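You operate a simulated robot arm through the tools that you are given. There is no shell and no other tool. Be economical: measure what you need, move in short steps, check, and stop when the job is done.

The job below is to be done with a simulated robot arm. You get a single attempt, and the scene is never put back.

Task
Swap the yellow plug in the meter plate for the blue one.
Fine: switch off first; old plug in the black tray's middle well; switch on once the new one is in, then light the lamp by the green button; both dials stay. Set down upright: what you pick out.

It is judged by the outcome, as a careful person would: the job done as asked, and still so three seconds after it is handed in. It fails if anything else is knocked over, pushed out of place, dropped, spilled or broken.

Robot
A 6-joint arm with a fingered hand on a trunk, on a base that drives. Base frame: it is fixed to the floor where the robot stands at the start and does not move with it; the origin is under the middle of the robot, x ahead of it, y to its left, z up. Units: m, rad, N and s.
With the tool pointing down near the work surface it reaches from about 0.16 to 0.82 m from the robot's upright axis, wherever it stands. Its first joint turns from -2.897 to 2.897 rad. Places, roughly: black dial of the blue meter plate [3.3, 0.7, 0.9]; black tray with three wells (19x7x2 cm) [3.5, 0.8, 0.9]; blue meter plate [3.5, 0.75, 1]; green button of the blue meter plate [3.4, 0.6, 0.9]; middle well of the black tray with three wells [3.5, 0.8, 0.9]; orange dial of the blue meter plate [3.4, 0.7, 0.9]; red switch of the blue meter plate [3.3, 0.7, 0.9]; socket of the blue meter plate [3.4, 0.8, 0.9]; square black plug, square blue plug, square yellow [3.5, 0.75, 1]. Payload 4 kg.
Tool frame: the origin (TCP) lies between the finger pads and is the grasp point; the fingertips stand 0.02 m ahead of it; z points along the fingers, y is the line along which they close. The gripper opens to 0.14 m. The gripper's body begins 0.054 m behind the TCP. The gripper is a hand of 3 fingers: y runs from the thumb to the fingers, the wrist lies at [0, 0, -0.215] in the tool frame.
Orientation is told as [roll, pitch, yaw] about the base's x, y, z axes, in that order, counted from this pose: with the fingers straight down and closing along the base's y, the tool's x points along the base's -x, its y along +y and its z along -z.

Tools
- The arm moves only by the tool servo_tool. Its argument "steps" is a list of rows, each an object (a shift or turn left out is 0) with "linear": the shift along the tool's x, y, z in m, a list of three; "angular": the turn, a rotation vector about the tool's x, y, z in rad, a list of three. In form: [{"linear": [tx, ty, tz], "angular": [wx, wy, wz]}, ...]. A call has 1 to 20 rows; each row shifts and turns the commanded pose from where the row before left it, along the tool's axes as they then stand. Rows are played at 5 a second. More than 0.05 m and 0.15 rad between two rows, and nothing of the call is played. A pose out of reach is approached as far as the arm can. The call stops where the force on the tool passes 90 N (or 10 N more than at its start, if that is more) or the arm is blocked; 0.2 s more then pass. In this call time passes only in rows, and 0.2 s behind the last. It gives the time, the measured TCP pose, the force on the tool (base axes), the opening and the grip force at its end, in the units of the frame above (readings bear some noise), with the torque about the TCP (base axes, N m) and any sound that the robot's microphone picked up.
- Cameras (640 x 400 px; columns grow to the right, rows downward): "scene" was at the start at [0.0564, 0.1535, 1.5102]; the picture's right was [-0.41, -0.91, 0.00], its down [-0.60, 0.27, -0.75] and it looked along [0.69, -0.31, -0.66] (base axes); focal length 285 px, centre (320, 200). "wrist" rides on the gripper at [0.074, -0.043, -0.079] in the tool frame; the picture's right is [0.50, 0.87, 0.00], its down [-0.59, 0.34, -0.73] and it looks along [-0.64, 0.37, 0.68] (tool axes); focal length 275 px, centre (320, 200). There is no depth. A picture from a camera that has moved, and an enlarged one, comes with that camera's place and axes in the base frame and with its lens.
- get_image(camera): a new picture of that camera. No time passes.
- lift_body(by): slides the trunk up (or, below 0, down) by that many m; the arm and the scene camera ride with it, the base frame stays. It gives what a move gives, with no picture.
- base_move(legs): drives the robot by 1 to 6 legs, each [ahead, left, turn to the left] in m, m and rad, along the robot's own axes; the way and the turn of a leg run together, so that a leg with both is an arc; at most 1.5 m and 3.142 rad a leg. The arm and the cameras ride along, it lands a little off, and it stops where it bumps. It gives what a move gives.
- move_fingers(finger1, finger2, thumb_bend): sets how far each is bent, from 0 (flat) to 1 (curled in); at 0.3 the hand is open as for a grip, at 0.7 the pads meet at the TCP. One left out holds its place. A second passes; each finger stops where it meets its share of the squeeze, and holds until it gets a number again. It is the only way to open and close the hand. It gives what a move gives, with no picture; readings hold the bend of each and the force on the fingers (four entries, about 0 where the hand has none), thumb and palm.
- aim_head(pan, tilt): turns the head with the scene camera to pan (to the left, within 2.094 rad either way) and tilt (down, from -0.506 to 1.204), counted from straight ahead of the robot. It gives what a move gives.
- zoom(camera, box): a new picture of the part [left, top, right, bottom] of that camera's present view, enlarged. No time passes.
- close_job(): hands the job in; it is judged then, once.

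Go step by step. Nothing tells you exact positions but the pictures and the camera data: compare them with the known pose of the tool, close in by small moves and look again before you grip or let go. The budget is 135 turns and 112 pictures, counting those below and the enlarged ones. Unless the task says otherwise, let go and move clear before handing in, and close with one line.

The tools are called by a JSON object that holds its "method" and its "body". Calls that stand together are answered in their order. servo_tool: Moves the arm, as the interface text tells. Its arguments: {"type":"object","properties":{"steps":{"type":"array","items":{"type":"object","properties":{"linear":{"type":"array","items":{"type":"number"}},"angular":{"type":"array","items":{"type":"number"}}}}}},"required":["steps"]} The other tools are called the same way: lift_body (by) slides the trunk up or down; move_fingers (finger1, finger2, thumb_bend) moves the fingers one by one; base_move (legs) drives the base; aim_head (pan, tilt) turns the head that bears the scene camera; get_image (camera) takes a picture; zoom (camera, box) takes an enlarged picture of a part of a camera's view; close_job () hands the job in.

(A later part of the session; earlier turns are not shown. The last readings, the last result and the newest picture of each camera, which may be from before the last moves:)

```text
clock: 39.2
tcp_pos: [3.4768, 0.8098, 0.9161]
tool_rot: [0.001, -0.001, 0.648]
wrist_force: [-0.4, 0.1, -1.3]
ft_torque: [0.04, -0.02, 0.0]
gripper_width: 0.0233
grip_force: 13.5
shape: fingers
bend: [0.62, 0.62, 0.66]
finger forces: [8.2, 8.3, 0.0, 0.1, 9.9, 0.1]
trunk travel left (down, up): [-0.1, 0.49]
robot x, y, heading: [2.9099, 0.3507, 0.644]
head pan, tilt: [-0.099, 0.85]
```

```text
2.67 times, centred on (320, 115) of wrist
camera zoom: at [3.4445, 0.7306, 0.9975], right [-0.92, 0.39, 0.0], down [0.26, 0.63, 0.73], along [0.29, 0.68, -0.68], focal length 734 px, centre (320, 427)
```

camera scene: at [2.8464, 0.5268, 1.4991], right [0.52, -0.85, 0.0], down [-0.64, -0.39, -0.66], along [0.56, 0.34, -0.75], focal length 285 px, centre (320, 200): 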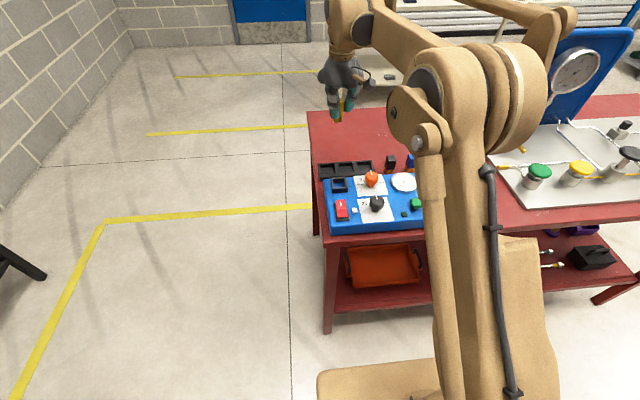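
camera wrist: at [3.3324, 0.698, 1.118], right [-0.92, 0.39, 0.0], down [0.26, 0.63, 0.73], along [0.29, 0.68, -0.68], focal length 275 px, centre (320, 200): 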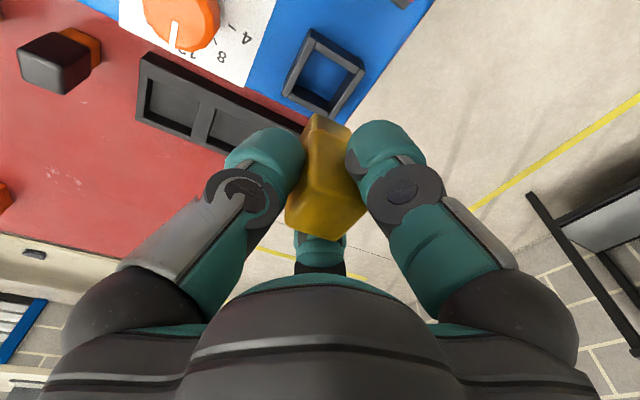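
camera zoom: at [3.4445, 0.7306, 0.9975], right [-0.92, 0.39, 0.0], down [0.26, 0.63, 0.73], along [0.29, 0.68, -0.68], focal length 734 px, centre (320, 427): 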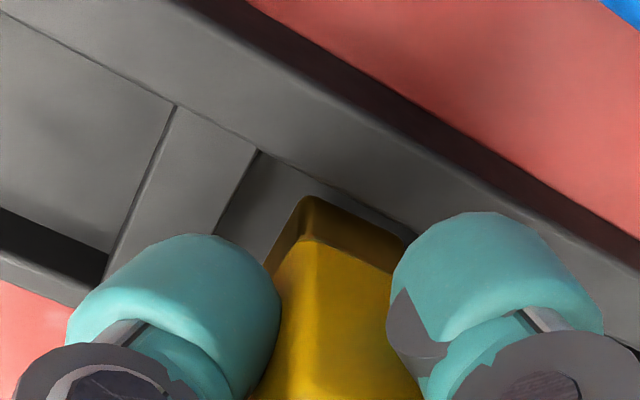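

The plug is in the well but nearer the front wall; I'll shift it 6 mm ahead and lower to touch.

{"method": "servo_tool", "body": {"steps": [{"linear": [-0.006, 0, 0]}, {"linear": [0, 0, 0.004]}, {"linear": [0, 0, 0.004]}]}}

{"method": "zoom", "body": {"camera": "wrist", "box": [200, 40, 440, 190]}}

```text
clock: 40.0
tcp_pos: [3.4828, 0.8144, 0.9099]
tool_rot: [0.001, 0.0, 0.648]
wrist_force: [-0.1, -0.8, -1.6]
ft_torque: [0.02, 0.04, 0.01]
gripper_width: 0.023
grip_force: 13.9
shape: fingers
bend: [0.62, 0.62, 0.66]
finger forces: [8.2, 8.4, 0.1, 0.0, 9.9, 0.1]
trunk travel left (down, up): [-0.1, 0.49]
robot x, y, heading: [2.9056, 0.3472, 0.652]
head pan, tilt: [-0.099, 0.85]
```

```text
2.67 times, centred on (320, 115) of wrist
camera zoom: at [3.4497, 0.7357, 0.9898], right [-0.92, 0.39, 0.0], down [0.26, 0.63, 0.73], along [0.29, 0.68, -0.68], focal length 734 px, centre (320, 427)
```

zoom: 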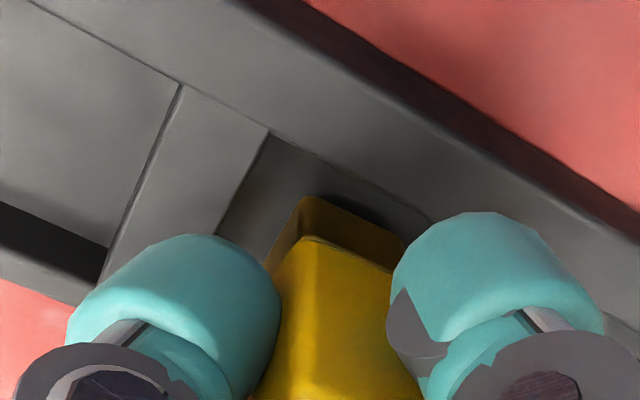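

Good clearance now. Lowering in tiny steps to feel the floor.

{"method": "servo_tool", "body": {"steps": [{"linear": [0, 0, 0.002]}, {"linear": [0, 0, 0.002]}]}}

```text
clock: 40.6
tcp_pos: [3.4829, 0.8146, 0.9053]
tool_rot: [0.0, -0.001, 0.649]
wrist_force: [-0.7, 0.0, 0.4]
ft_torque: [-0.02, 0.02, 0.01]
gripper_width: 0.0231
grip_force: 13.1
shape: fingers
bend: [0.62, 0.62, 0.66]
finger forces: [8.3, 8.7, 0.0, 0.1, 9.9, 0.0]
trunk travel left (down, up): [-0.1, 0.49]
robot x, y, heading: [2.912, 0.3455, 0.648]
head pan, tilt: [-0.099, 0.85]
```

No contact yet; continuing.

{"method": "servo_tool", "body": {"steps": [{"linear": [0, 0, 0.002]}, {"linear": [0, 0, 0.001]}]}}

```text
clock: 41.2
tcp_pos: [3.4827, 0.8127, 0.9034]
tool_rot: [0.001, -0.001, 0.646]
wrist_force: [5.7, 3.4, 19.1]
ft_torque: [0.12, -0.09, 0.02]
gripper_width: 0.0212
grip_force: 17.3
shape: fingers
bend: [0.62, 0.61, 0.66]
finger forces: [9.5, 13.3, 0.1, 0.0, 12.4, 0.0]
trunk travel left (down, up): [-0.1, 0.49]
robot x, y, heading: [2.9094, 0.3467, 0.65]
head pan, tilt: [-0.099, 0.85]
```

Contact with the well floor (19 N). I'll ease off 1.5 mm and release.

{"method": "servo_tool", "body": {"steps": [{"linear": [0, 0, -0.0015]}]}}

{"method": "move_fingers", "body": {"finger1": 0.5, "finger2": 0.5, "thumb_bend": 0.52}}

{"method": "zoom", "body": {"camera": "wrist", "box": [200, 40, 440, 190]}}

{"method": "zoom", "body": {"camera": "scene", "box": [300, 120, 396, 192]}}

```text
clock: 41.6
tcp_pos: [3.4832, 0.8129, 0.9035]
tool_rot: [0.002, -0.001, 0.647]
wrist_force: [3.3, 1.8, 9.7]
ft_torque: [0.09, -0.02, 0.0]
gripper_width: 0.0216
grip_force: 16.1
shape: fingers
bend: [0.62, 0.61, 0.66]
finger forces: [9.2, 12.1, 0.0, 0.1, 11.1, 0.1]
trunk travel left (down, up): [-0.1, 0.49]
robot x, y, heading: [2.9103, 0.347, 0.649]
head pan, tilt: [-0.099, 0.85]
```

```text
clock: 42.6
tcp_pos: [3.4837, 0.8146, 0.9025]
tool_rot: [-0.001, 0.0, 0.647]
wrist_force: [-1.0, -0.4, -0.3]
ft_torque: [0.03, 0.0, 0.06]
gripper_width: 0.0603
grip_force: 0.0
shape: fingers
bend: [0.5, 0.5, 0.52]
finger forces: [0.0, 0.0, 0.0, 0.0, 0.0, 0.0]
trunk travel left (down, up): [-0.1, 0.49]
robot x, y, heading: [2.9093, 0.349, 0.653]
head pan, tilt: [-0.099, 0.85]
```

```text
2.67 times, centred on (320, 115) of wrist
camera zoom: at [3.45, 0.7344, 0.9842], right [-0.92, 0.39, 0.0], down [0.26, 0.63, 0.73], along [0.29, 0.68, -0.68], focal length 734 px, centre (320, 427)
```

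zoom: 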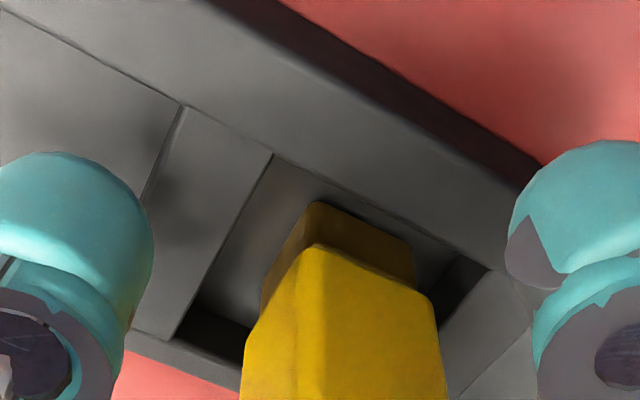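

```text
5.56 times, centred on (348, 156) of scene
camera zoom: at [2.8452, 0.5258, 1.4992], right [0.52, -0.85, 0.0], down [-0.64, -0.39, -0.66], along [0.56, 0.34, -0.75], focal length 1584 px, centre (164, 444)
```

zoom: 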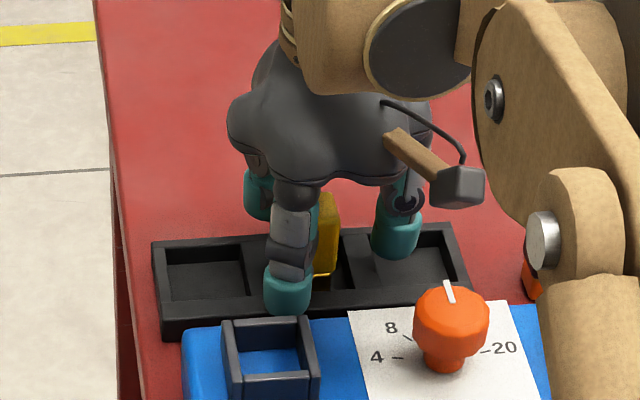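

Yellow plug stands upright in the middle well. I'll rise and move above the blue plug.

{"method": "servo_tool", "body": {"steps": [{"linear": [0, 0, -0.03]}, {"linear": [0, 0, -0.045]}, {"linear": [0, 0, -0.045]}, {"linear": [0.0033, -0.0416, 0]}, {"linear": [0.0033, -0.0416, 0]}, {"linear": [0.0033, -0.0416, 0]}, {"linear": [0.0033, -0.0416, 0]}, {"linear": [0.0033, -0.0416, 0]}]}}

{"method": "aim_head", "body": {"pan": -0.3, "tilt": 0.8}}

{"method": "get_image", "body": {"camera": "scene"}}

{"method": "get_image", "body": {"camera": "wrist"}}

```text
clock: 44.5
tcp_pos: [3.5947, 0.6336, 1.0217]
tool_rot: [0.0, 0.0, 0.647]
wrist_force: [0.2, -1.0, 0.5]
ft_torque: [-0.01, -0.01, 0.02]
gripper_width: 0.0604
grip_force: 0.1
shape: fingers
bend: [0.5, 0.5, 0.52]
finger forces: [0.0, 0.0, 0.0, 0.1, 0.0, 0.0]
trunk travel left (down, up): [-0.1, 0.49]
robot x, y, heading: [2.9089, 0.3451, 0.649]
head pan, tilt: [-0.099, 0.85]
```

```text
clock: 45.2
tcp_pos: [3.5954, 0.6345, 1.022]
tool_rot: [0.001, 0.001, 0.648]
wrist_force: [-0.2, -0.5, 0.2]
ft_torque: [-0.03, -0.01, -0.01]
gripper_width: 0.0603
grip_force: 0.0
shape: fingers
bend: [0.5, 0.5, 0.52]
finger forces: [0.0, 0.0, 0.0, 0.1, 0.1, 0.0]
trunk travel left (down, up): [-0.1, 0.49]
robot x, y, heading: [2.9096, 0.3474, 0.65]
head pan, tilt: [-0.3, 0.799]
```

```text
68 pictures are left
camera scene: at [2.8544, 0.5124, 1.5033], right [0.34, -0.94, 0.0], down [-0.67, -0.24, -0.7], along [0.66, 0.24, -0.72], focal length 285 px, centre (320, 200)
```

scene: 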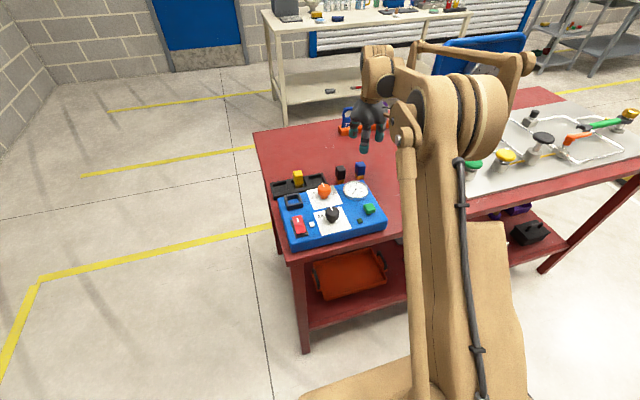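

```text
67 pictures are left
camera wrist: at [3.5618, 0.5563, 1.1026], right [-0.92, 0.39, 0.0], down [0.26, 0.63, 0.73], along [0.29, 0.68, -0.68], focal length 275 px, centre (320, 200)
```

wrist: 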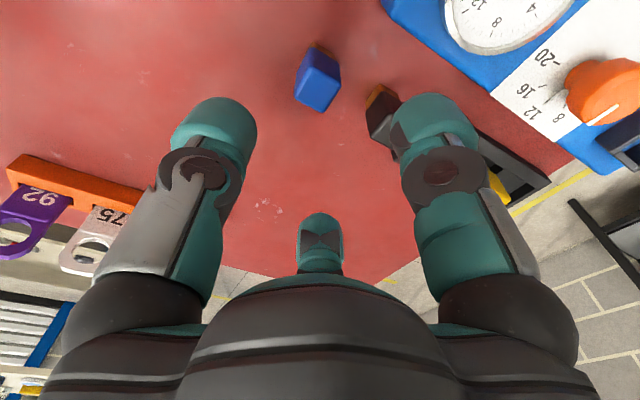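

I'll refine the blue plug's position and orientation.

{"method": "zoom", "body": {"camera": "wrist", "box": [270, 30, 400, 130]}}

{"method": "zoom", "body": {"camera": "scene", "box": [330, 140, 394, 188]}}

```text
4.00 times, centred on (335, 80) of wrist
camera zoom: at [3.5618, 0.5563, 1.1026], right [-0.92, 0.39, 0.0], down [0.26, 0.63, 0.73], along [0.29, 0.68, -0.68], focal length 1101 px, centre (260, 680)
```

zoom: 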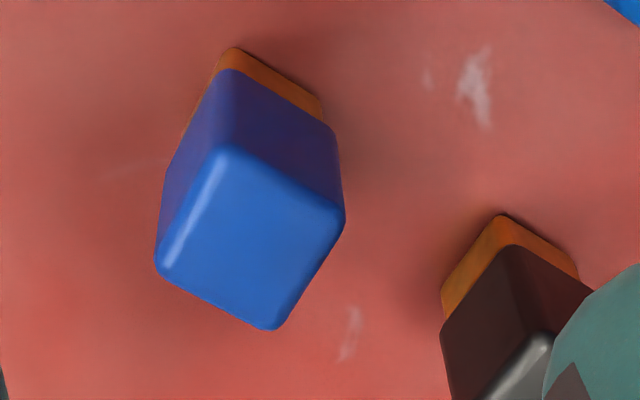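

```text
8.33 times, centred on (362, 164) of scene
camera zoom: at [2.8544, 0.5124, 1.5033], right [0.34, -0.94, 0.0], down [-0.67, -0.24, -0.7], along [0.66, 0.24, -0.72], focal length 2377 px, centre (-30, 500)
```

zoom: 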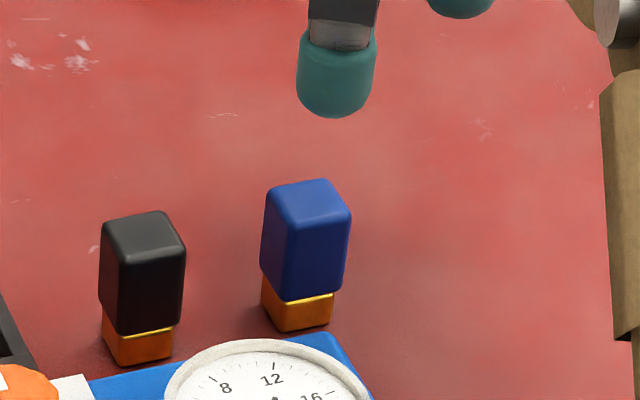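

Blue plug top is at (3.600, 0.6415, 0.908) with the same orientation as the yellow one. I'll correct and descend around it in stages.

{"method": "servo_tool", "body": {"steps": [{"linear": [-0.0085, 0.003, 0.02]}, {"linear": [0, 0, 0.03]}, {"linear": [0, 0, 0.025]}]}}

{"method": "get_image", "body": {"camera": "wrist"}}

{"method": "zoom", "body": {"camera": "scene", "box": [322, 130, 402, 190]}}

```text
clock: 46.0
tcp_pos: [3.5999, 0.6434, 0.9487]
tool_rot: [-0.001, 0.0, 0.647]
wrist_force: [-0.5, -0.4, -0.6]
ft_torque: [-0.02, 0.04, -0.04]
gripper_width: 0.0605
grip_force: 0.0
shape: fingers
bend: [0.5, 0.5, 0.52]
finger forces: [0.0, 0.1, 0.1, 0.0, 0.0, 0.0]
trunk travel left (down, up): [-0.1, 0.49]
robot x, y, heading: [2.9113, 0.3498, 0.65]
head pan, tilt: [-0.3, 0.799]
```

```text
64 pictures are left
camera wrist: at [3.5675, 0.566, 1.0288], right [-0.92, 0.39, 0.0], down [0.26, 0.63, 0.73], along [0.29, 0.68, -0.68], focal length 275 px, centre (320, 200)
```

wrist: 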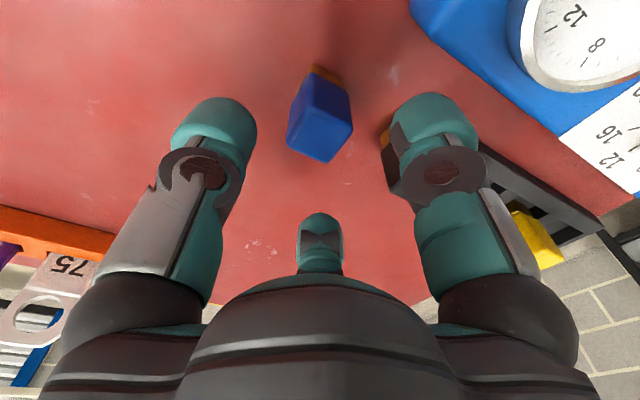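

```text
6.67 times, centred on (362, 160) of scene
camera zoom: at [2.8546, 0.5125, 1.5033], right [0.34, -0.94, 0.0], down [-0.67, -0.24, -0.7], along [0.66, 0.24, -0.72], focal length 1901 px, centre (40, 467)
```

zoom: 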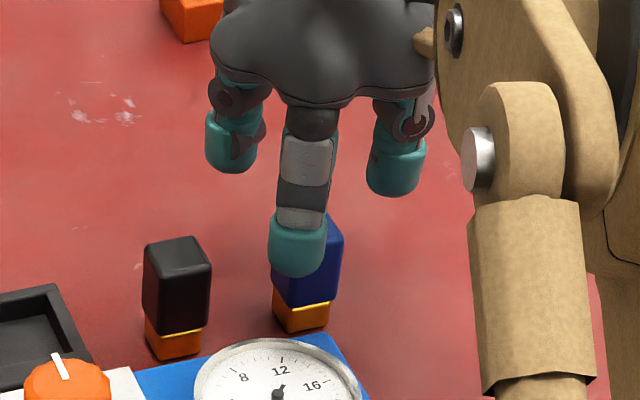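

Clearances to the black plug look fine; continuing down to grip height.

{"method": "servo_tool", "body": {"steps": [{"linear": [0, 0, 0.03]}, {"linear": [0.001, -0.001, 0.021]}]}}

{"method": "get_image", "body": {"camera": "wrist"}}

{"method": "zoom", "body": {"camera": "scene", "box": [322, 130, 402, 190]}}

```text
clock: 46.6
tcp_pos: [3.6002, 0.6423, 0.8973]
tool_rot: [0.0, 0.001, 0.648]
wrist_force: [0.2, 0.0, 0.8]
ft_torque: [0.01, -0.01, 0.0]
gripper_width: 0.0606
grip_force: 0.1
shape: fingers
bend: [0.5, 0.5, 0.52]
finger forces: [0.0, 0.1, 0.0, 0.0, 0.1, 0.0]
trunk travel left (down, up): [-0.1, 0.49]
robot x, y, heading: [2.9127, 0.3502, 0.647]
head pan, tilt: [-0.3, 0.799]
```

```text
62 pictures are left
camera wrist: at [3.5677, 0.5638, 0.9778], right [-0.92, 0.39, 0.0], down [0.26, 0.63, 0.73], along [0.29, 0.68, -0.68], focal length 275 px, centre (320, 200)
```

wrist: 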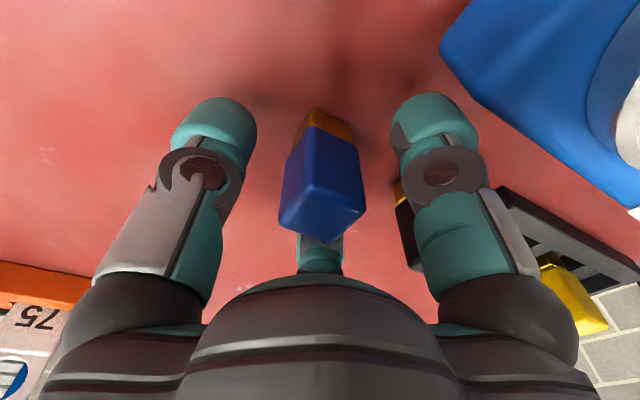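

```text
6.67 times, centred on (362, 160) of scene
camera zoom: at [2.8547, 0.5125, 1.5033], right [0.34, -0.94, 0.0], down [-0.67, -0.24, -0.7], along [0.66, 0.24, -0.72], focal length 1901 px, centre (40, 467)
```

zoom: 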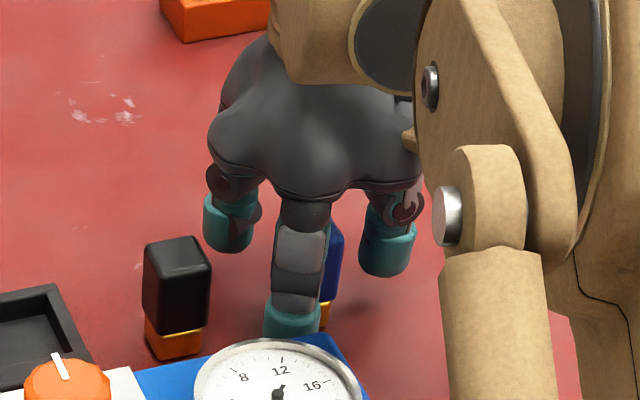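

Blue plug sits the same way between fingers as the yellow did. Closing.

{"method": "move_fingers", "body": {"finger1": 0.7, "finger2": 0.7, "thumb_bend": 0.7}}

{"method": "servo_tool", "body": {"steps": [{"linear": [0, 0, -0.02]}, {"linear": [0, 0, -0.03]}, {"linear": [0, 0, -0.04]}, {"linear": [0, 0, -0.05]}]}}

{"method": "get_image", "body": {"camera": "wrist"}}

{"method": "zoom", "body": {"camera": "scene", "box": [300, 90, 420, 190]}}

```text
clock: 47.6
tcp_pos: [3.5995, 0.6414, 0.8983]
tool_rot: [0.0, -0.001, 0.648]
wrist_force: [0.5, -0.2, 0.0]
ft_torque: [0.03, 0.02, 0.02]
gripper_width: 0.0243
grip_force: 13.0
shape: fingers
bend: [0.61, 0.62, 0.66]
finger forces: [8.5, 8.0, 0.1, 0.0, 10.2, 0.0]
trunk travel left (down, up): [-0.1, 0.49]
robot x, y, heading: [2.9078, 0.3465, 0.646]
head pan, tilt: [-0.3, 0.799]
```

```text
clock: 48.6
tcp_pos: [3.6026, 0.6435, 1.0404]
tool_rot: [-0.001, 0.001, 0.647]
wrist_force: [-0.5, 0.3, -0.9]
ft_torque: [-0.01, -0.02, -0.01]
gripper_width: 0.0242
grip_force: 12.9
shape: fingers
bend: [0.61, 0.62, 0.66]
finger forces: [8.5, 8.1, 0.0, 0.0, 9.9, 0.0]
trunk travel left (down, up): [-0.1, 0.49]
robot x, y, heading: [2.911, 0.3456, 0.646]
head pan, tilt: [-0.3, 0.799]
```

```text
60 pictures are left
camera wrist: at [3.5696, 0.565, 1.1206], right [-0.92, 0.39, 0.0], down [0.26, 0.63, 0.73], along [0.29, 0.68, -0.68], focal length 275 px, centre (320, 200)
```

wrist: 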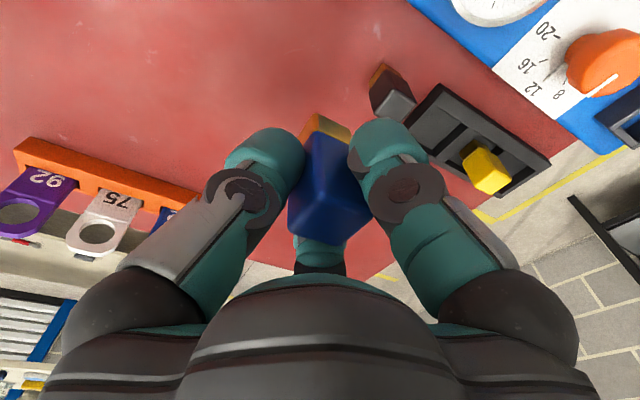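

```text
4.00 times, centred on (360, 140) of scene
camera zoom: at [2.8542, 0.5123, 1.5033], right [0.34, -0.94, 0.0], down [-0.67, -0.24, -0.7], along [0.66, 0.24, -0.72], focal length 1141 px, centre (160, 440)
```

zoom: 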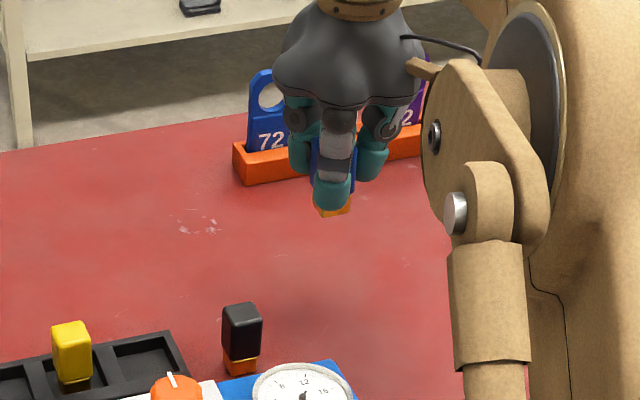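

Blue plug is lifted cleanly. I'll carry it above the socket, then verify alignment.

{"method": "servo_tool", "body": {"steps": [{"linear": [0.01815, 0.04175, 0]}, {"linear": [0.01815, 0.04175, 0]}, {"linear": [0.01815, 0.04175, 0]}, {"linear": [0.01815, 0.04175, 0]}, {"linear": [0.01815, 0.04175, 0]}, {"linear": [0.01815, 0.04175, 0]}]}}

{"method": "aim_head", "body": {"pan": -0.1, "tilt": 0.85}}

{"method": "zoom", "body": {"camera": "scene", "box": [300, 120, 396, 192]}}

{"method": "zoom", "body": {"camera": "wrist", "box": [240, 0, 400, 120]}}

```text
clock: 50.0
tcp_pos: [3.3607, 0.7783, 1.0375]
tool_rot: [0.0, -0.001, 0.647]
wrist_force: [-0.5, 0.0, 0.5]
ft_torque: [0.0, 0.02, 0.01]
gripper_width: 0.0239
grip_force: 13.2
shape: fingers
bend: [0.61, 0.62, 0.66]
finger forces: [8.4, 7.9, 0.0, 0.1, 9.8, 0.0]
trunk travel left (down, up): [-0.1, 0.49]
robot x, y, heading: [2.9064, 0.3454, 0.646]
head pan, tilt: [-0.3, 0.799]
```

```text
clock: 50.7
tcp_pos: [3.3621, 0.7774, 1.0377]
tool_rot: [0.001, -0.002, 0.647]
wrist_force: [-0.1, -1.1, -0.2]
ft_torque: [0.02, -0.01, -0.04]
gripper_width: 0.0239
grip_force: 13.7
shape: fingers
bend: [0.61, 0.62, 0.66]
finger forces: [8.4, 8.0, 0.0, 0.1, 9.8, 0.0]
trunk travel left (down, up): [-0.1, 0.49]
robot x, y, heading: [2.9079, 0.3469, 0.647]
head pan, tilt: [-0.099, 0.85]
```

```text
5.56 times, centred on (348, 156) of scene
camera zoom: at [2.8452, 0.5258, 1.4992], right [0.52, -0.85, 0.0], down [-0.64, -0.39, -0.66], along [0.56, 0.34, -0.75], focal length 1584 px, centre (164, 444)
```

zoom: 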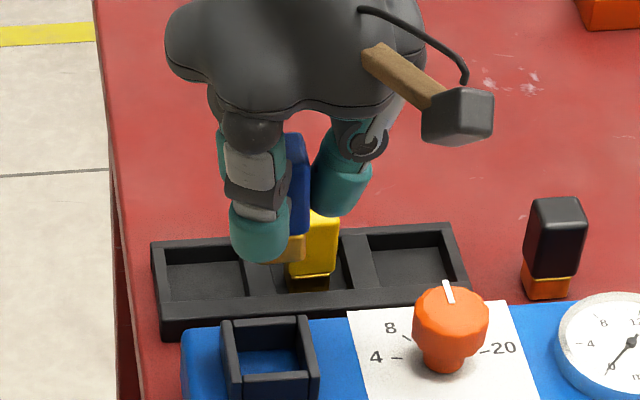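

```text
3.33 times, centred on (320, 60) of wrist
camera zoom: at [3.3295, 0.6995, 1.1185], right [-0.92, 0.39, 0.0], down [0.26, 0.63, 0.73], along [0.29, 0.68, -0.68], focal length 918 px, centre (320, 667)
```

zoom: 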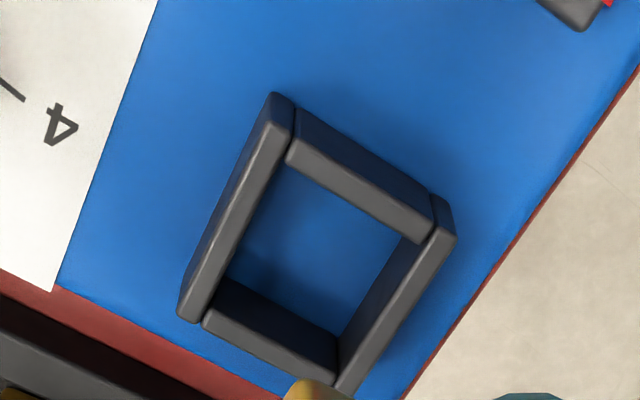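

Socket centre is confirmed at about (3.364, 0.778), with ~5 mm play. A 3 mm correction, then down to just above the rim.

{"method": "servo_tool", "body": {"steps": [{"linear": [-0.002, -0.0012, 0.02]}, {"linear": [0, 0, 0.03]}]}}

{"method": "zoom", "body": {"camera": "scene", "box": [316, 150, 372, 192]}}

{"method": "zoom", "body": {"camera": "wrist", "box": [240, 40, 400, 160]}}

```text
clock: 51.3
tcp_pos: [3.3654, 0.7781, 0.9853]
tool_rot: [-0.001, 0.0, 0.649]
wrist_force: [0.4, 0.2, -1.3]
ft_torque: [0.02, -0.02, -0.01]
gripper_width: 0.0238
grip_force: 13.0
shape: fingers
bend: [0.61, 0.62, 0.66]
finger forces: [8.5, 8.1, 0.0, 0.1, 9.6, 0.0]
trunk travel left (down, up): [-0.1, 0.49]
robot x, y, heading: [2.9098, 0.3484, 0.651]
head pan, tilt: [-0.099, 0.85]
```

```text
9.52 times, centred on (344, 171) of scene
camera zoom: at [2.8455, 0.5261, 1.4992], right [0.52, -0.85, 0.0], down [-0.64, -0.39, -0.66], along [0.56, 0.34, -0.75], focal length 2716 px, centre (91, 476)
```

zoom: 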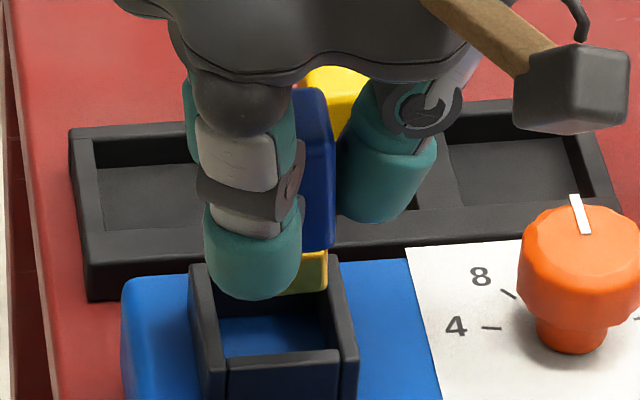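

```text
3.33 times, centred on (320, 100) of wrist
camera zoom: at [3.3321, 0.6991, 1.0661], right [-0.92, 0.39, 0.0], down [0.26, 0.63, 0.73], along [0.29, 0.68, -0.68], focal length 918 px, centre (320, 533)
```

zoom: 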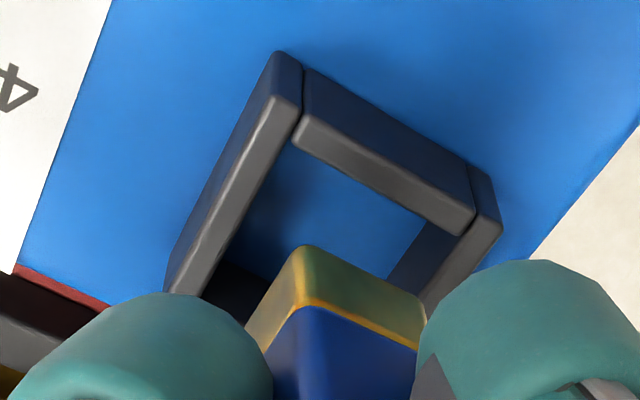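

Pin is above the opening, about 3 mm toward the back; I'll correct by 2 mm and lower into the socket.

{"method": "servo_tool", "body": {"steps": [{"linear": [0.002, 0, 0.005]}, {"linear": [0, 0, 0.01]}, {"linear": [0, 0, 0.005]}]}}

{"method": "zoom", "body": {"camera": "scene", "box": [316, 150, 372, 192]}}

{"method": "zoom", "body": {"camera": "wrist", "box": [240, 40, 400, 160]}}

```text
clock: 52.1
tcp_pos: [3.3627, 0.7764, 0.9654]
tool_rot: [-0.002, -0.001, 0.647]
wrist_force: [-0.7, 0.1, -0.2]
ft_torque: [-0.02, 0.02, 0.04]
gripper_width: 0.0237
grip_force: 12.9
shape: fingers
bend: [0.61, 0.62, 0.66]
finger forces: [8.5, 8.1, 0.0, 0.1, 9.5, 0.0]
trunk travel left (down, up): [-0.1, 0.49]
robot x, y, heading: [2.9086, 0.3474, 0.646]
head pan, tilt: [-0.099, 0.85]
```

```text
9.52 times, centred on (344, 171) of scene
camera zoom: at [2.8452, 0.5258, 1.4992], right [0.52, -0.85, 0.0], down [-0.64, -0.39, -0.66], along [0.56, 0.34, -0.75], focal length 2716 px, centre (91, 476)
```

zoom: 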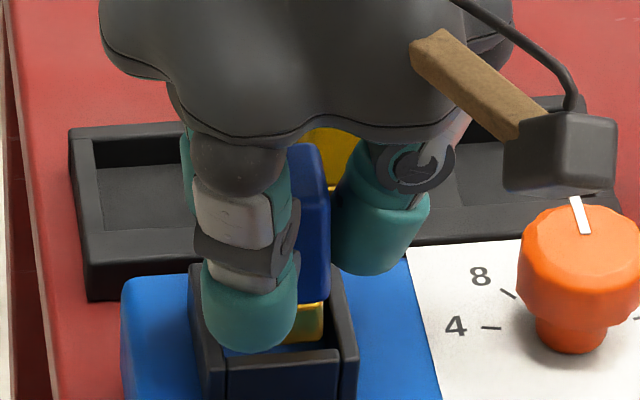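

```text
3.33 times, centred on (320, 100) of wrist
camera zoom: at [3.331, 0.6986, 1.0462], right [-0.92, 0.39, 0.0], down [0.26, 0.63, 0.73], along [0.29, 0.68, -0.68], focal length 918 px, centre (320, 533)
```

zoom: 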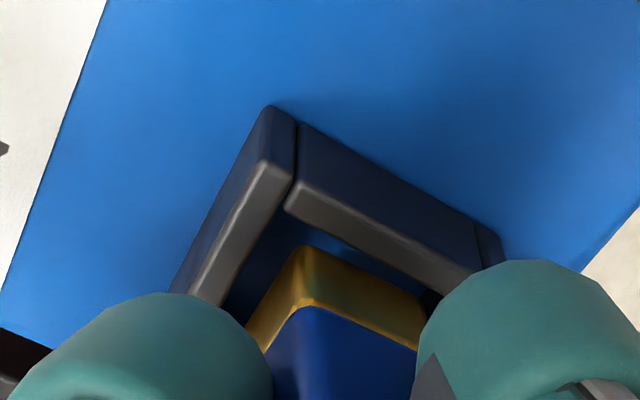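

The pin is inside the frame. Continuing down in small steps.

{"method": "servo_tool", "body": {"steps": [{"linear": [0, 0, 0.005]}, {"linear": [0, 0, 0.004]}, {"linear": [0, 0, 0.002]}]}}

```text
clock: 52.9
tcp_pos: [3.3622, 0.7769, 0.955]
tool_rot: [-0.001, 0.001, 0.646]
wrist_force: [0.5, -0.1, -1.0]
ft_torque: [0.03, -0.01, 0.0]
gripper_width: 0.0241
grip_force: 13.0
shape: fingers
bend: [0.61, 0.62, 0.66]
finger forces: [8.6, 8.1, 0.0, 0.0, 9.6, 0.1]
trunk travel left (down, up): [-0.1, 0.49]
robot x, y, heading: [2.91, 0.3505, 0.646]
head pan, tilt: [-0.099, 0.85]
```

{"method": "servo_tool", "body": {"steps": [{"linear": [0, 0, 0.002]}, {"linear": [0, 0, 0.001]}]}}

{"method": "zoom", "body": {"camera": "scene", "box": [316, 150, 372, 192]}}

{"method": "zoom", "body": {"camera": "wrist", "box": [240, 40, 400, 160]}}

```text
clock: 53.5
tcp_pos: [3.3625, 0.7779, 0.9541]
tool_rot: [0.001, 0.001, 0.647]
wrist_force: [2.6, 2.3, 2.0]
ft_torque: [0.02, -0.08, 0.03]
gripper_width: 0.0239
grip_force: 13.7
shape: fingers
bend: [0.61, 0.62, 0.66]
finger forces: [8.3, 8.8, 0.1, 0.1, 10.9, 0.0]
trunk travel left (down, up): [-0.1, 0.49]
robot x, y, heading: [2.9111, 0.345, 0.649]
head pan, tilt: [-0.099, 0.85]
```

```text
9.52 times, centred on (344, 171) of scene
camera zoom: at [2.8454, 0.5259, 1.4993], right [0.52, -0.85, 0.0], down [-0.64, -0.39, -0.66], along [0.56, 0.34, -0.75], focal length 2716 px, centre (91, 476)
```

zoom: 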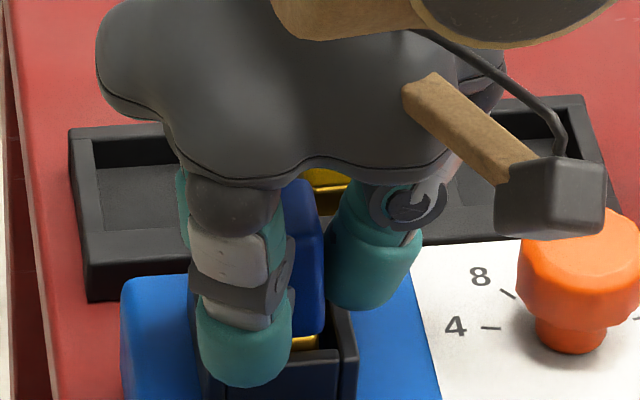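

```text
3.33 times, centred on (320, 100) of wrist
camera zoom: at [3.3293, 0.6986, 1.0334], right [-0.92, 0.39, 0.0], down [0.26, 0.63, 0.73], along [0.29, 0.68, -0.68], focal length 918 px, centre (320, 533)
```

zoom: 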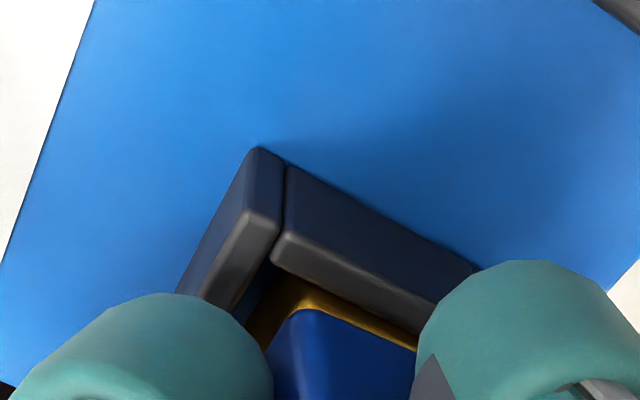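

A light horizontal force suggests the pin touches the front wall; I'll shift 2 mm ahead and press down a bit further.

{"method": "servo_tool", "body": {"steps": [{"linear": [-0.0025, 0, 0]}, {"linear": [0, 0, 0.0015]}, {"linear": [0, 0, 0.0015]}]}}

```text
clock: 54.3
tcp_pos: [3.3658, 0.7786, 0.9505]
tool_rot: [0.001, 0.001, 0.647]
wrist_force: [-0.7, 0.0, -0.3]
ft_torque: [-0.01, 0.0, 0.0]
gripper_width: 0.0236
grip_force: 13.6
shape: fingers
bend: [0.61, 0.62, 0.66]
finger forces: [8.6, 8.1, 0.0, 0.0, 9.9, 0.0]
trunk travel left (down, up): [-0.1, 0.49]
robot x, y, heading: [2.9072, 0.3479, 0.652]
head pan, tilt: [-0.099, 0.85]
```

Free again, slightly lower; feeling for the seat.

{"method": "servo_tool", "body": {"steps": [{"linear": [0, 0, 0.001]}, {"linear": [0, 0, 0.001]}]}}

```text
clock: 54.9
tcp_pos: [3.3649, 0.7795, 0.9475]
tool_rot: [0.0, 0.002, 0.647]
wrist_force: [0.4, -0.2, -2.1]
ft_torque: [0.01, 0.0, -0.02]
gripper_width: 0.0239
grip_force: 13.1
shape: fingers
bend: [0.61, 0.62, 0.66]
finger forces: [8.7, 8.1, 0.1, 0.0, 9.9, 0.0]
trunk travel left (down, up): [-0.1, 0.49]
robot x, y, heading: [2.9114, 0.347, 0.649]
head pan, tilt: [-0.099, 0.85]
```

{"method": "servo_tool", "body": {"steps": [{"linear": [0, 0, 0.001]}, {"linear": [0, 0, 0.001]}]}}

{"method": "zoom", "body": {"camera": "scene", "box": [316, 150, 372, 192]}}

{"method": "zoom", "body": {"camera": "wrist", "box": [240, 40, 400, 160]}}

```text
clock: 55.5
tcp_pos: [3.3651, 0.7793, 0.9464]
tool_rot: [0.001, 0.002, 0.649]
wrist_force: [2.5, 0.3, 7.1]
ft_torque: [0.03, 0.06, 0.01]
gripper_width: 0.0236
grip_force: 15.4
shape: fingers
bend: [0.61, 0.62, 0.66]
finger forces: [9.1, 9.6, 0.0, 0.0, 10.9, 0.1]
trunk travel left (down, up): [-0.1, 0.49]
robot x, y, heading: [2.9118, 0.3445, 0.65]
head pan, tilt: [-0.099, 0.85]
```

```text
9.52 times, centred on (344, 171) of scene
camera zoom: at [2.845, 0.5253, 1.4994], right [0.52, -0.85, 0.0], down [-0.64, -0.39, -0.66], along [0.56, 0.34, -0.75], focal length 2716 px, centre (91, 476)
```

zoom: 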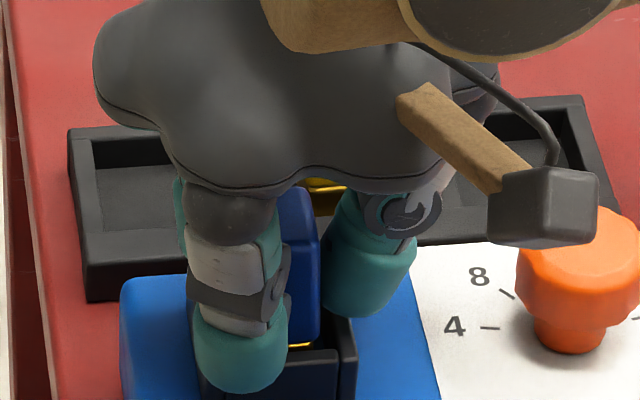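

```text
3.33 times, centred on (320, 100) of wrist
camera zoom: at [3.3316, 0.7005, 1.0274], right [-0.92, 0.39, 0.0], down [0.26, 0.62, 0.73], along [0.29, 0.68, -0.68], focal length 918 px, centre (320, 533)
```

zoom: 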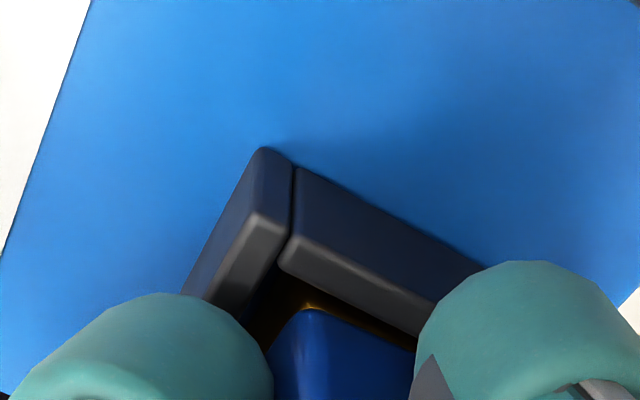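

Vertical contact now (7 N). One more millimetre to confirm it's the seat.

{"method": "servo_tool", "body": {"steps": [{"linear": [0, 0, 0.001]}]}}

```text
clock: 55.9
tcp_pos: [3.3646, 0.7786, 0.9457]
tool_rot: [-0.001, 0.001, 0.647]
wrist_force: [4.3, 0.6, 12.6]
ft_torque: [0.09, -0.01, -0.04]
gripper_width: 0.0233
grip_force: 16.9
shape: fingers
bend: [0.62, 0.62, 0.66]
finger forces: [9.8, 11.4, 0.1, 0.0, 11.3, 0.0]
trunk travel left (down, up): [-0.1, 0.49]
robot x, y, heading: [2.9109, 0.3486, 0.646]
head pan, tilt: [-0.099, 0.85]
```

Seated firmly. Easing off, releasing and lifting clear.

{"method": "servo_tool", "body": {"steps": [{"linear": [0, 0, -0.001]}]}}

{"method": "move_fingers", "body": {"finger1": 0.5, "finger2": 0.5, "thumb_bend": 0.52}}

{"method": "servo_tool", "body": {"steps": [{"linear": [0, 0, -0.02]}, {"linear": [0, 0, -0.04]}, {"linear": [0, 0, -0.05]}]}}

{"method": "zoom", "body": {"camera": "scene", "box": [310, 140, 390, 200]}}

{"method": "zoom", "body": {"camera": "wrist", "box": [240, 0, 400, 120]}}

```text
clock: 56.3
tcp_pos: [3.3653, 0.779, 0.9463]
tool_rot: [0.0, 0.0, 0.646]
wrist_force: [4.5, -0.2, 12.5]
ft_torque: [0.05, -0.01, -0.02]
gripper_width: 0.0234
grip_force: 16.7
shape: fingers
bend: [0.62, 0.62, 0.66]
finger forces: [9.6, 11.4, 0.1, 0.1, 11.8, 0.1]
trunk travel left (down, up): [-0.1, 0.49]
robot x, y, heading: [2.9116, 0.3478, 0.649]
head pan, tilt: [-0.099, 0.85]
```

```text
clock: 57.3
tcp_pos: [3.3638, 0.7791, 0.9462]
tool_rot: [-0.001, -0.001, 0.648]
wrist_force: [0.7, -6.1, 15.8]
ft_torque: [0.3, -0.13, -0.07]
gripper_width: 0.0603
grip_force: 7.8
shape: fingers
bend: [0.5, 0.56, 0.52]
finger forces: [0.0, 15.6, 0.1, 0.0, 0.1, 0.1]
trunk travel left (down, up): [-0.1, 0.49]
robot x, y, heading: [2.9101, 0.3488, 0.645]
head pan, tilt: [-0.099, 0.85]
```

```text
clock: 58.1
tcp_pos: [3.3639, 0.7754, 1.0557]
tool_rot: [0.001, -0.001, 0.648]
wrist_force: [-0.5, 0.5, -0.7]
ft_torque: [0.01, 0.0, -0.02]
gripper_width: 0.0606
grip_force: 0.0
shape: fingers
bend: [0.5, 0.5, 0.52]
finger forces: [0.0, 0.1, 0.0, 0.0, 0.1, 0.1]
trunk travel left (down, up): [-0.1, 0.49]
robot x, y, heading: [2.9093, 0.3479, 0.646]
head pan, tilt: [-0.099, 0.85]
```

```text
6.67 times, centred on (350, 170) of scene
camera zoom: at [2.8446, 0.5252, 1.4993], right [0.52, -0.85, 0.0], down [-0.64, -0.39, -0.66], along [0.56, 0.34, -0.75], focal length 1901 px, centre (120, 400)
```

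zoom: 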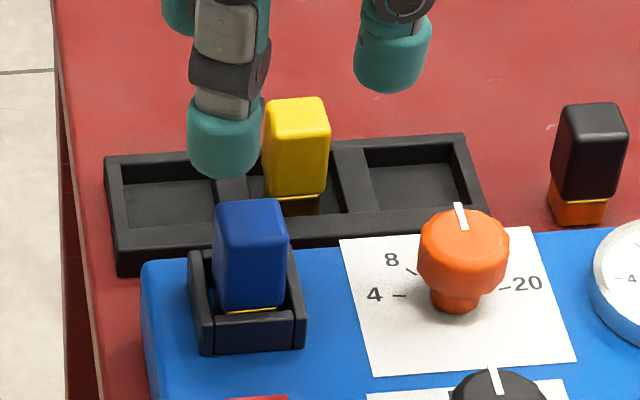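

```text
3.33 times, centred on (320, 60) of wrist
camera zoom: at [3.3305, 0.6974, 1.1372], right [-0.92, 0.39, 0.0], down [0.26, 0.63, 0.73], along [0.29, 0.68, -0.68], focal length 918 px, centre (320, 667)
```

zoom: 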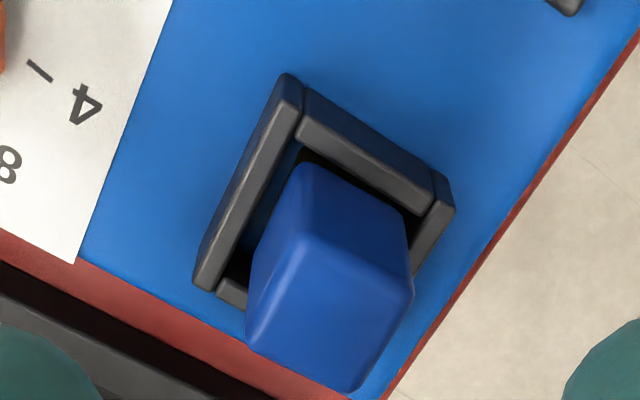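

Blue is seated at the same height as yellow was (top ≈0.963), upright; yellow stands in its well. Now I'll form the thumb poke and hover above the rocker's far end.

{"method": "move_fingers", "body": {"finger1": 1.0, "finger2": 1.0, "thumb_bend": 0.5}}

{"method": "servo_tool", "body": {"steps": [{"linear": [0.0359, 0.0292, 0]}, {"linear": [0.0359, 0.0291, 0]}, {"linear": [0, 0, 0.035]}]}}

{"method": "zoom", "body": {"camera": "scene", "box": [300, 150, 396, 222]}}

{"method": "get_image", "body": {"camera": "wrist"}}

```text
clock: 59.1
tcp_pos: [3.3638, 0.776, 1.0561]
tool_rot: [0.001, 0.0, 0.648]
wrist_force: [-0.3, 0.5, -0.2]
ft_torque: [0.0, 0.0, 0.0]
gripper_width: 0.036
grip_force: 0.1
shape: fingers
bend: [0.76, 0.76, 0.5]
finger forces: [0.0, 0.1, 0.0, 0.0, 0.0, 0.1]
trunk travel left (down, up): [-0.1, 0.49]
robot x, y, heading: [2.9081, 0.3508, 0.652]
head pan, tilt: [-0.099, 0.85]
```

```text
clock: 59.9
tcp_pos: [3.2723, 0.7824, 1.0225]
tool_rot: [0.0, 0.001, 0.647]
wrist_force: [0.0, 0.2, -0.7]
ft_torque: [-0.04, -0.02, 0.01]
gripper_width: 0.0363
grip_force: 0.1
shape: fingers
bend: [0.76, 0.76, 0.5]
finger forces: [0.0, 0.0, 0.1, 0.0, 0.1, 0.0]
trunk travel left (down, up): [-0.1, 0.49]
robot x, y, heading: [2.9092, 0.3446, 0.646]
head pan, tilt: [-0.099, 0.85]
```

```text
5.56 times, centred on (348, 186) of scene
camera zoom: at [2.8457, 0.5263, 1.4992], right [0.52, -0.85, 0.0], down [-0.64, -0.39, -0.66], along [0.56, 0.34, -0.75], focal length 1584 px, centre (164, 278)
```

zoom: 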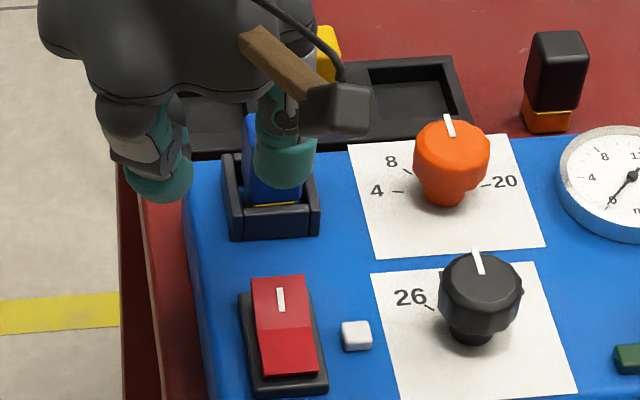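

```text
45 pictures are left
camera wrist: at [3.24, 0.7048, 1.1035], right [-0.92, 0.39, 0.0], down [0.26, 0.63, 0.73], along [0.29, 0.68, -0.68], focal length 275 px, centre (320, 200)
```

wrist: 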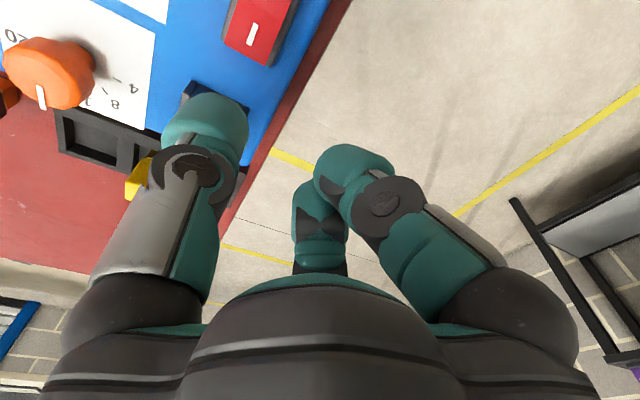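

The thumb tip is right above the rocker's far half by same-image comparison. Descending near contact and checking.

{"method": "servo_tool", "body": {"steps": [{"linear": [0, 0, 0.035]}, {"linear": [0, 0, 0.03]}]}}

{"method": "zoom", "body": {"camera": "scene", "box": [310, 170, 374, 218]}}

```text
clock: 60.5
tcp_pos: [3.2713, 0.7836, 0.9565]
tool_rot: [-0.001, -0.001, 0.647]
wrist_force: [0.2, 0.1, 0.1]
ft_torque: [-0.05, 0.01, 0.01]
gripper_width: 0.036
grip_force: 0.0
shape: fingers
bend: [0.76, 0.76, 0.5]
finger forces: [0.0, 0.0, 0.0, 0.0, 0.0, 0.0]
trunk travel left (down, up): [-0.1, 0.49]
robot x, y, heading: [2.9101, 0.3458, 0.645]
head pan, tilt: [-0.099, 0.85]
```

```text
8.33 times, centred on (342, 194) of scene
camera zoom: at [2.8454, 0.5262, 1.4992], right [0.52, -0.85, 0.0], down [-0.64, -0.39, -0.66], along [0.56, 0.34, -0.75], focal length 2377 px, centre (137, 250)
```

zoom: 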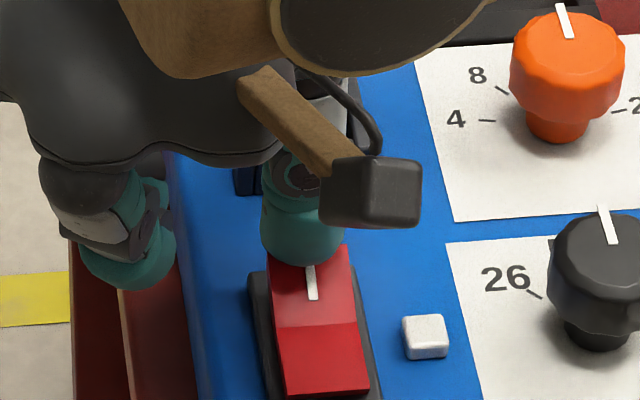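

Good alignment; a 4 mm shift toward the near side, then press gently.

{"method": "servo_tool", "body": {"steps": [{"linear": [0.004, 0, 0.005]}, {"linear": [0, 0, 0.005]}, {"linear": [0, 0, 0.005]}, {"linear": [0, 0, 0.002]}]}}

{"method": "zoom", "body": {"camera": "scene", "box": [310, 170, 374, 218]}}

```text
clock: 61.5
tcp_pos: [3.2696, 0.7801, 0.9414]
tool_rot: [0.0, -0.005, 0.648]
wrist_force: [6.3, 10.5, 44.4]
ft_torque: [-1.76, -1.44, 0.6]
gripper_width: 0.0365
grip_force: 22.6
shape: fingers
bend: [0.76, 0.76, 0.5]
finger forces: [0.0, 0.0, 0.1, 0.0, 45.6, 0.1]
trunk travel left (down, up): [-0.1, 0.49]
robot x, y, heading: [2.9125, 0.3465, 0.647]
head pan, tilt: [-0.099, 0.85]
```

```text
8.33 times, centred on (342, 194) of scene
camera zoom: at [2.8432, 0.5245, 1.4999], right [0.52, -0.85, 0.0], down [-0.64, -0.39, -0.66], along [0.56, 0.34, -0.75], focal length 2377 px, centre (137, 250)
```

zoom: 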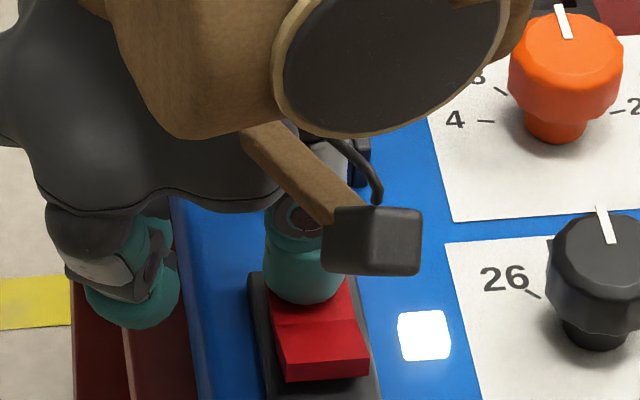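

The rocker flipped and the white lamp is on again. Rising, making a closed fist, and moving above the green button.

{"method": "servo_tool", "body": {"steps": [{"linear": [0, 0, -0.03]}, {"linear": [0, 0, -0.04]}, {"linear": [0, 0, -0.04]}, {"linear": [0.0039, -0.0423, 0]}, {"linear": [0.0039, -0.0423, 0]}, {"linear": [0.0039, -0.0423, 0]}, {"linear": [0.0039, -0.0423, 0]}, {"linear": [0.0039, -0.0423, 0]}, {"linear": [0.0039, -0.0423, 0]}]}}

{"method": "move_fingers", "body": {"finger1": 0.7, "finger2": 0.7, "thumb_bend": 0.7}}

{"method": "zoom", "body": {"camera": "scene", "box": [310, 120, 470, 240]}}

{"method": "get_image", "body": {"camera": "wrist"}}

```text
clock: 63.5
tcp_pos: [3.4032, 0.5619, 1.0483]
tool_rot: [0.002, 0.001, 0.648]
wrist_force: [0.7, 0.5, -0.1]
ft_torque: [0.01, -0.03, 0.0]
gripper_width: 0.0361
grip_force: 0.1
shape: fingers
bend: [0.76, 0.76, 0.5]
finger forces: [0.0, 0.1, 0.0, 0.0, 0.0, 0.1]
trunk travel left (down, up): [-0.1, 0.49]
robot x, y, heading: [2.9102, 0.3483, 0.651]
head pan, tilt: [-0.099, 0.85]
```

```text
clock: 64.5
tcp_pos: [3.4019, 0.5622, 1.0487]
tool_rot: [0.0, 0.001, 0.648]
wrist_force: [0.7, -1.3, -0.4]
ft_torque: [0.03, 0.0, 0.02]
gripper_width: 0.0043
grip_force: 0.1
shape: fingers
bend: [0.69, 0.69, 0.69]
finger forces: [0.0, 0.0, 0.0, 0.0, 0.1, 0.1]
trunk travel left (down, up): [-0.1, 0.49]
robot x, y, heading: [2.9074, 0.3488, 0.648]
head pan, tilt: [-0.099, 0.85]
```

```text
3.33 times, centred on (390, 180) of scene
camera zoom: at [2.8451, 0.5256, 1.4993], right [0.52, -0.85, 0.0], down [-0.64, -0.39, -0.66], along [0.56, 0.34, -0.75], focal length 951 px, centre (87, 267)
```

zoom: 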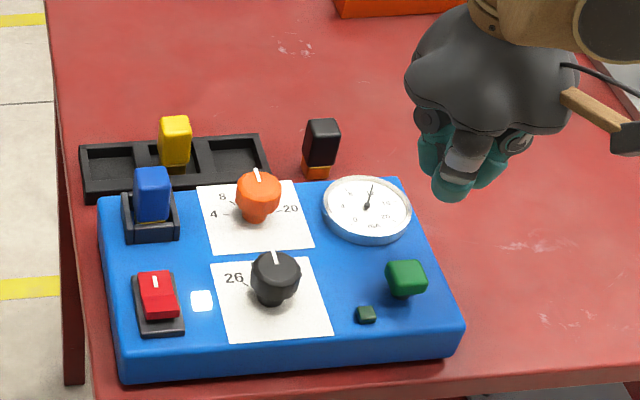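

```text
41 pictures are left
camera wrist: at [3.3691, 0.4843, 1.1296], right [-0.92, 0.39, 0.0], down [0.26, 0.63, 0.73], along [0.29, 0.68, -0.68], focal length 275 px, centre (320, 200)
```

wrist: 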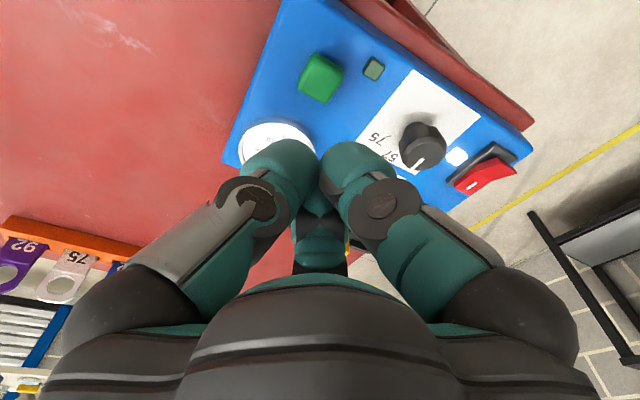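

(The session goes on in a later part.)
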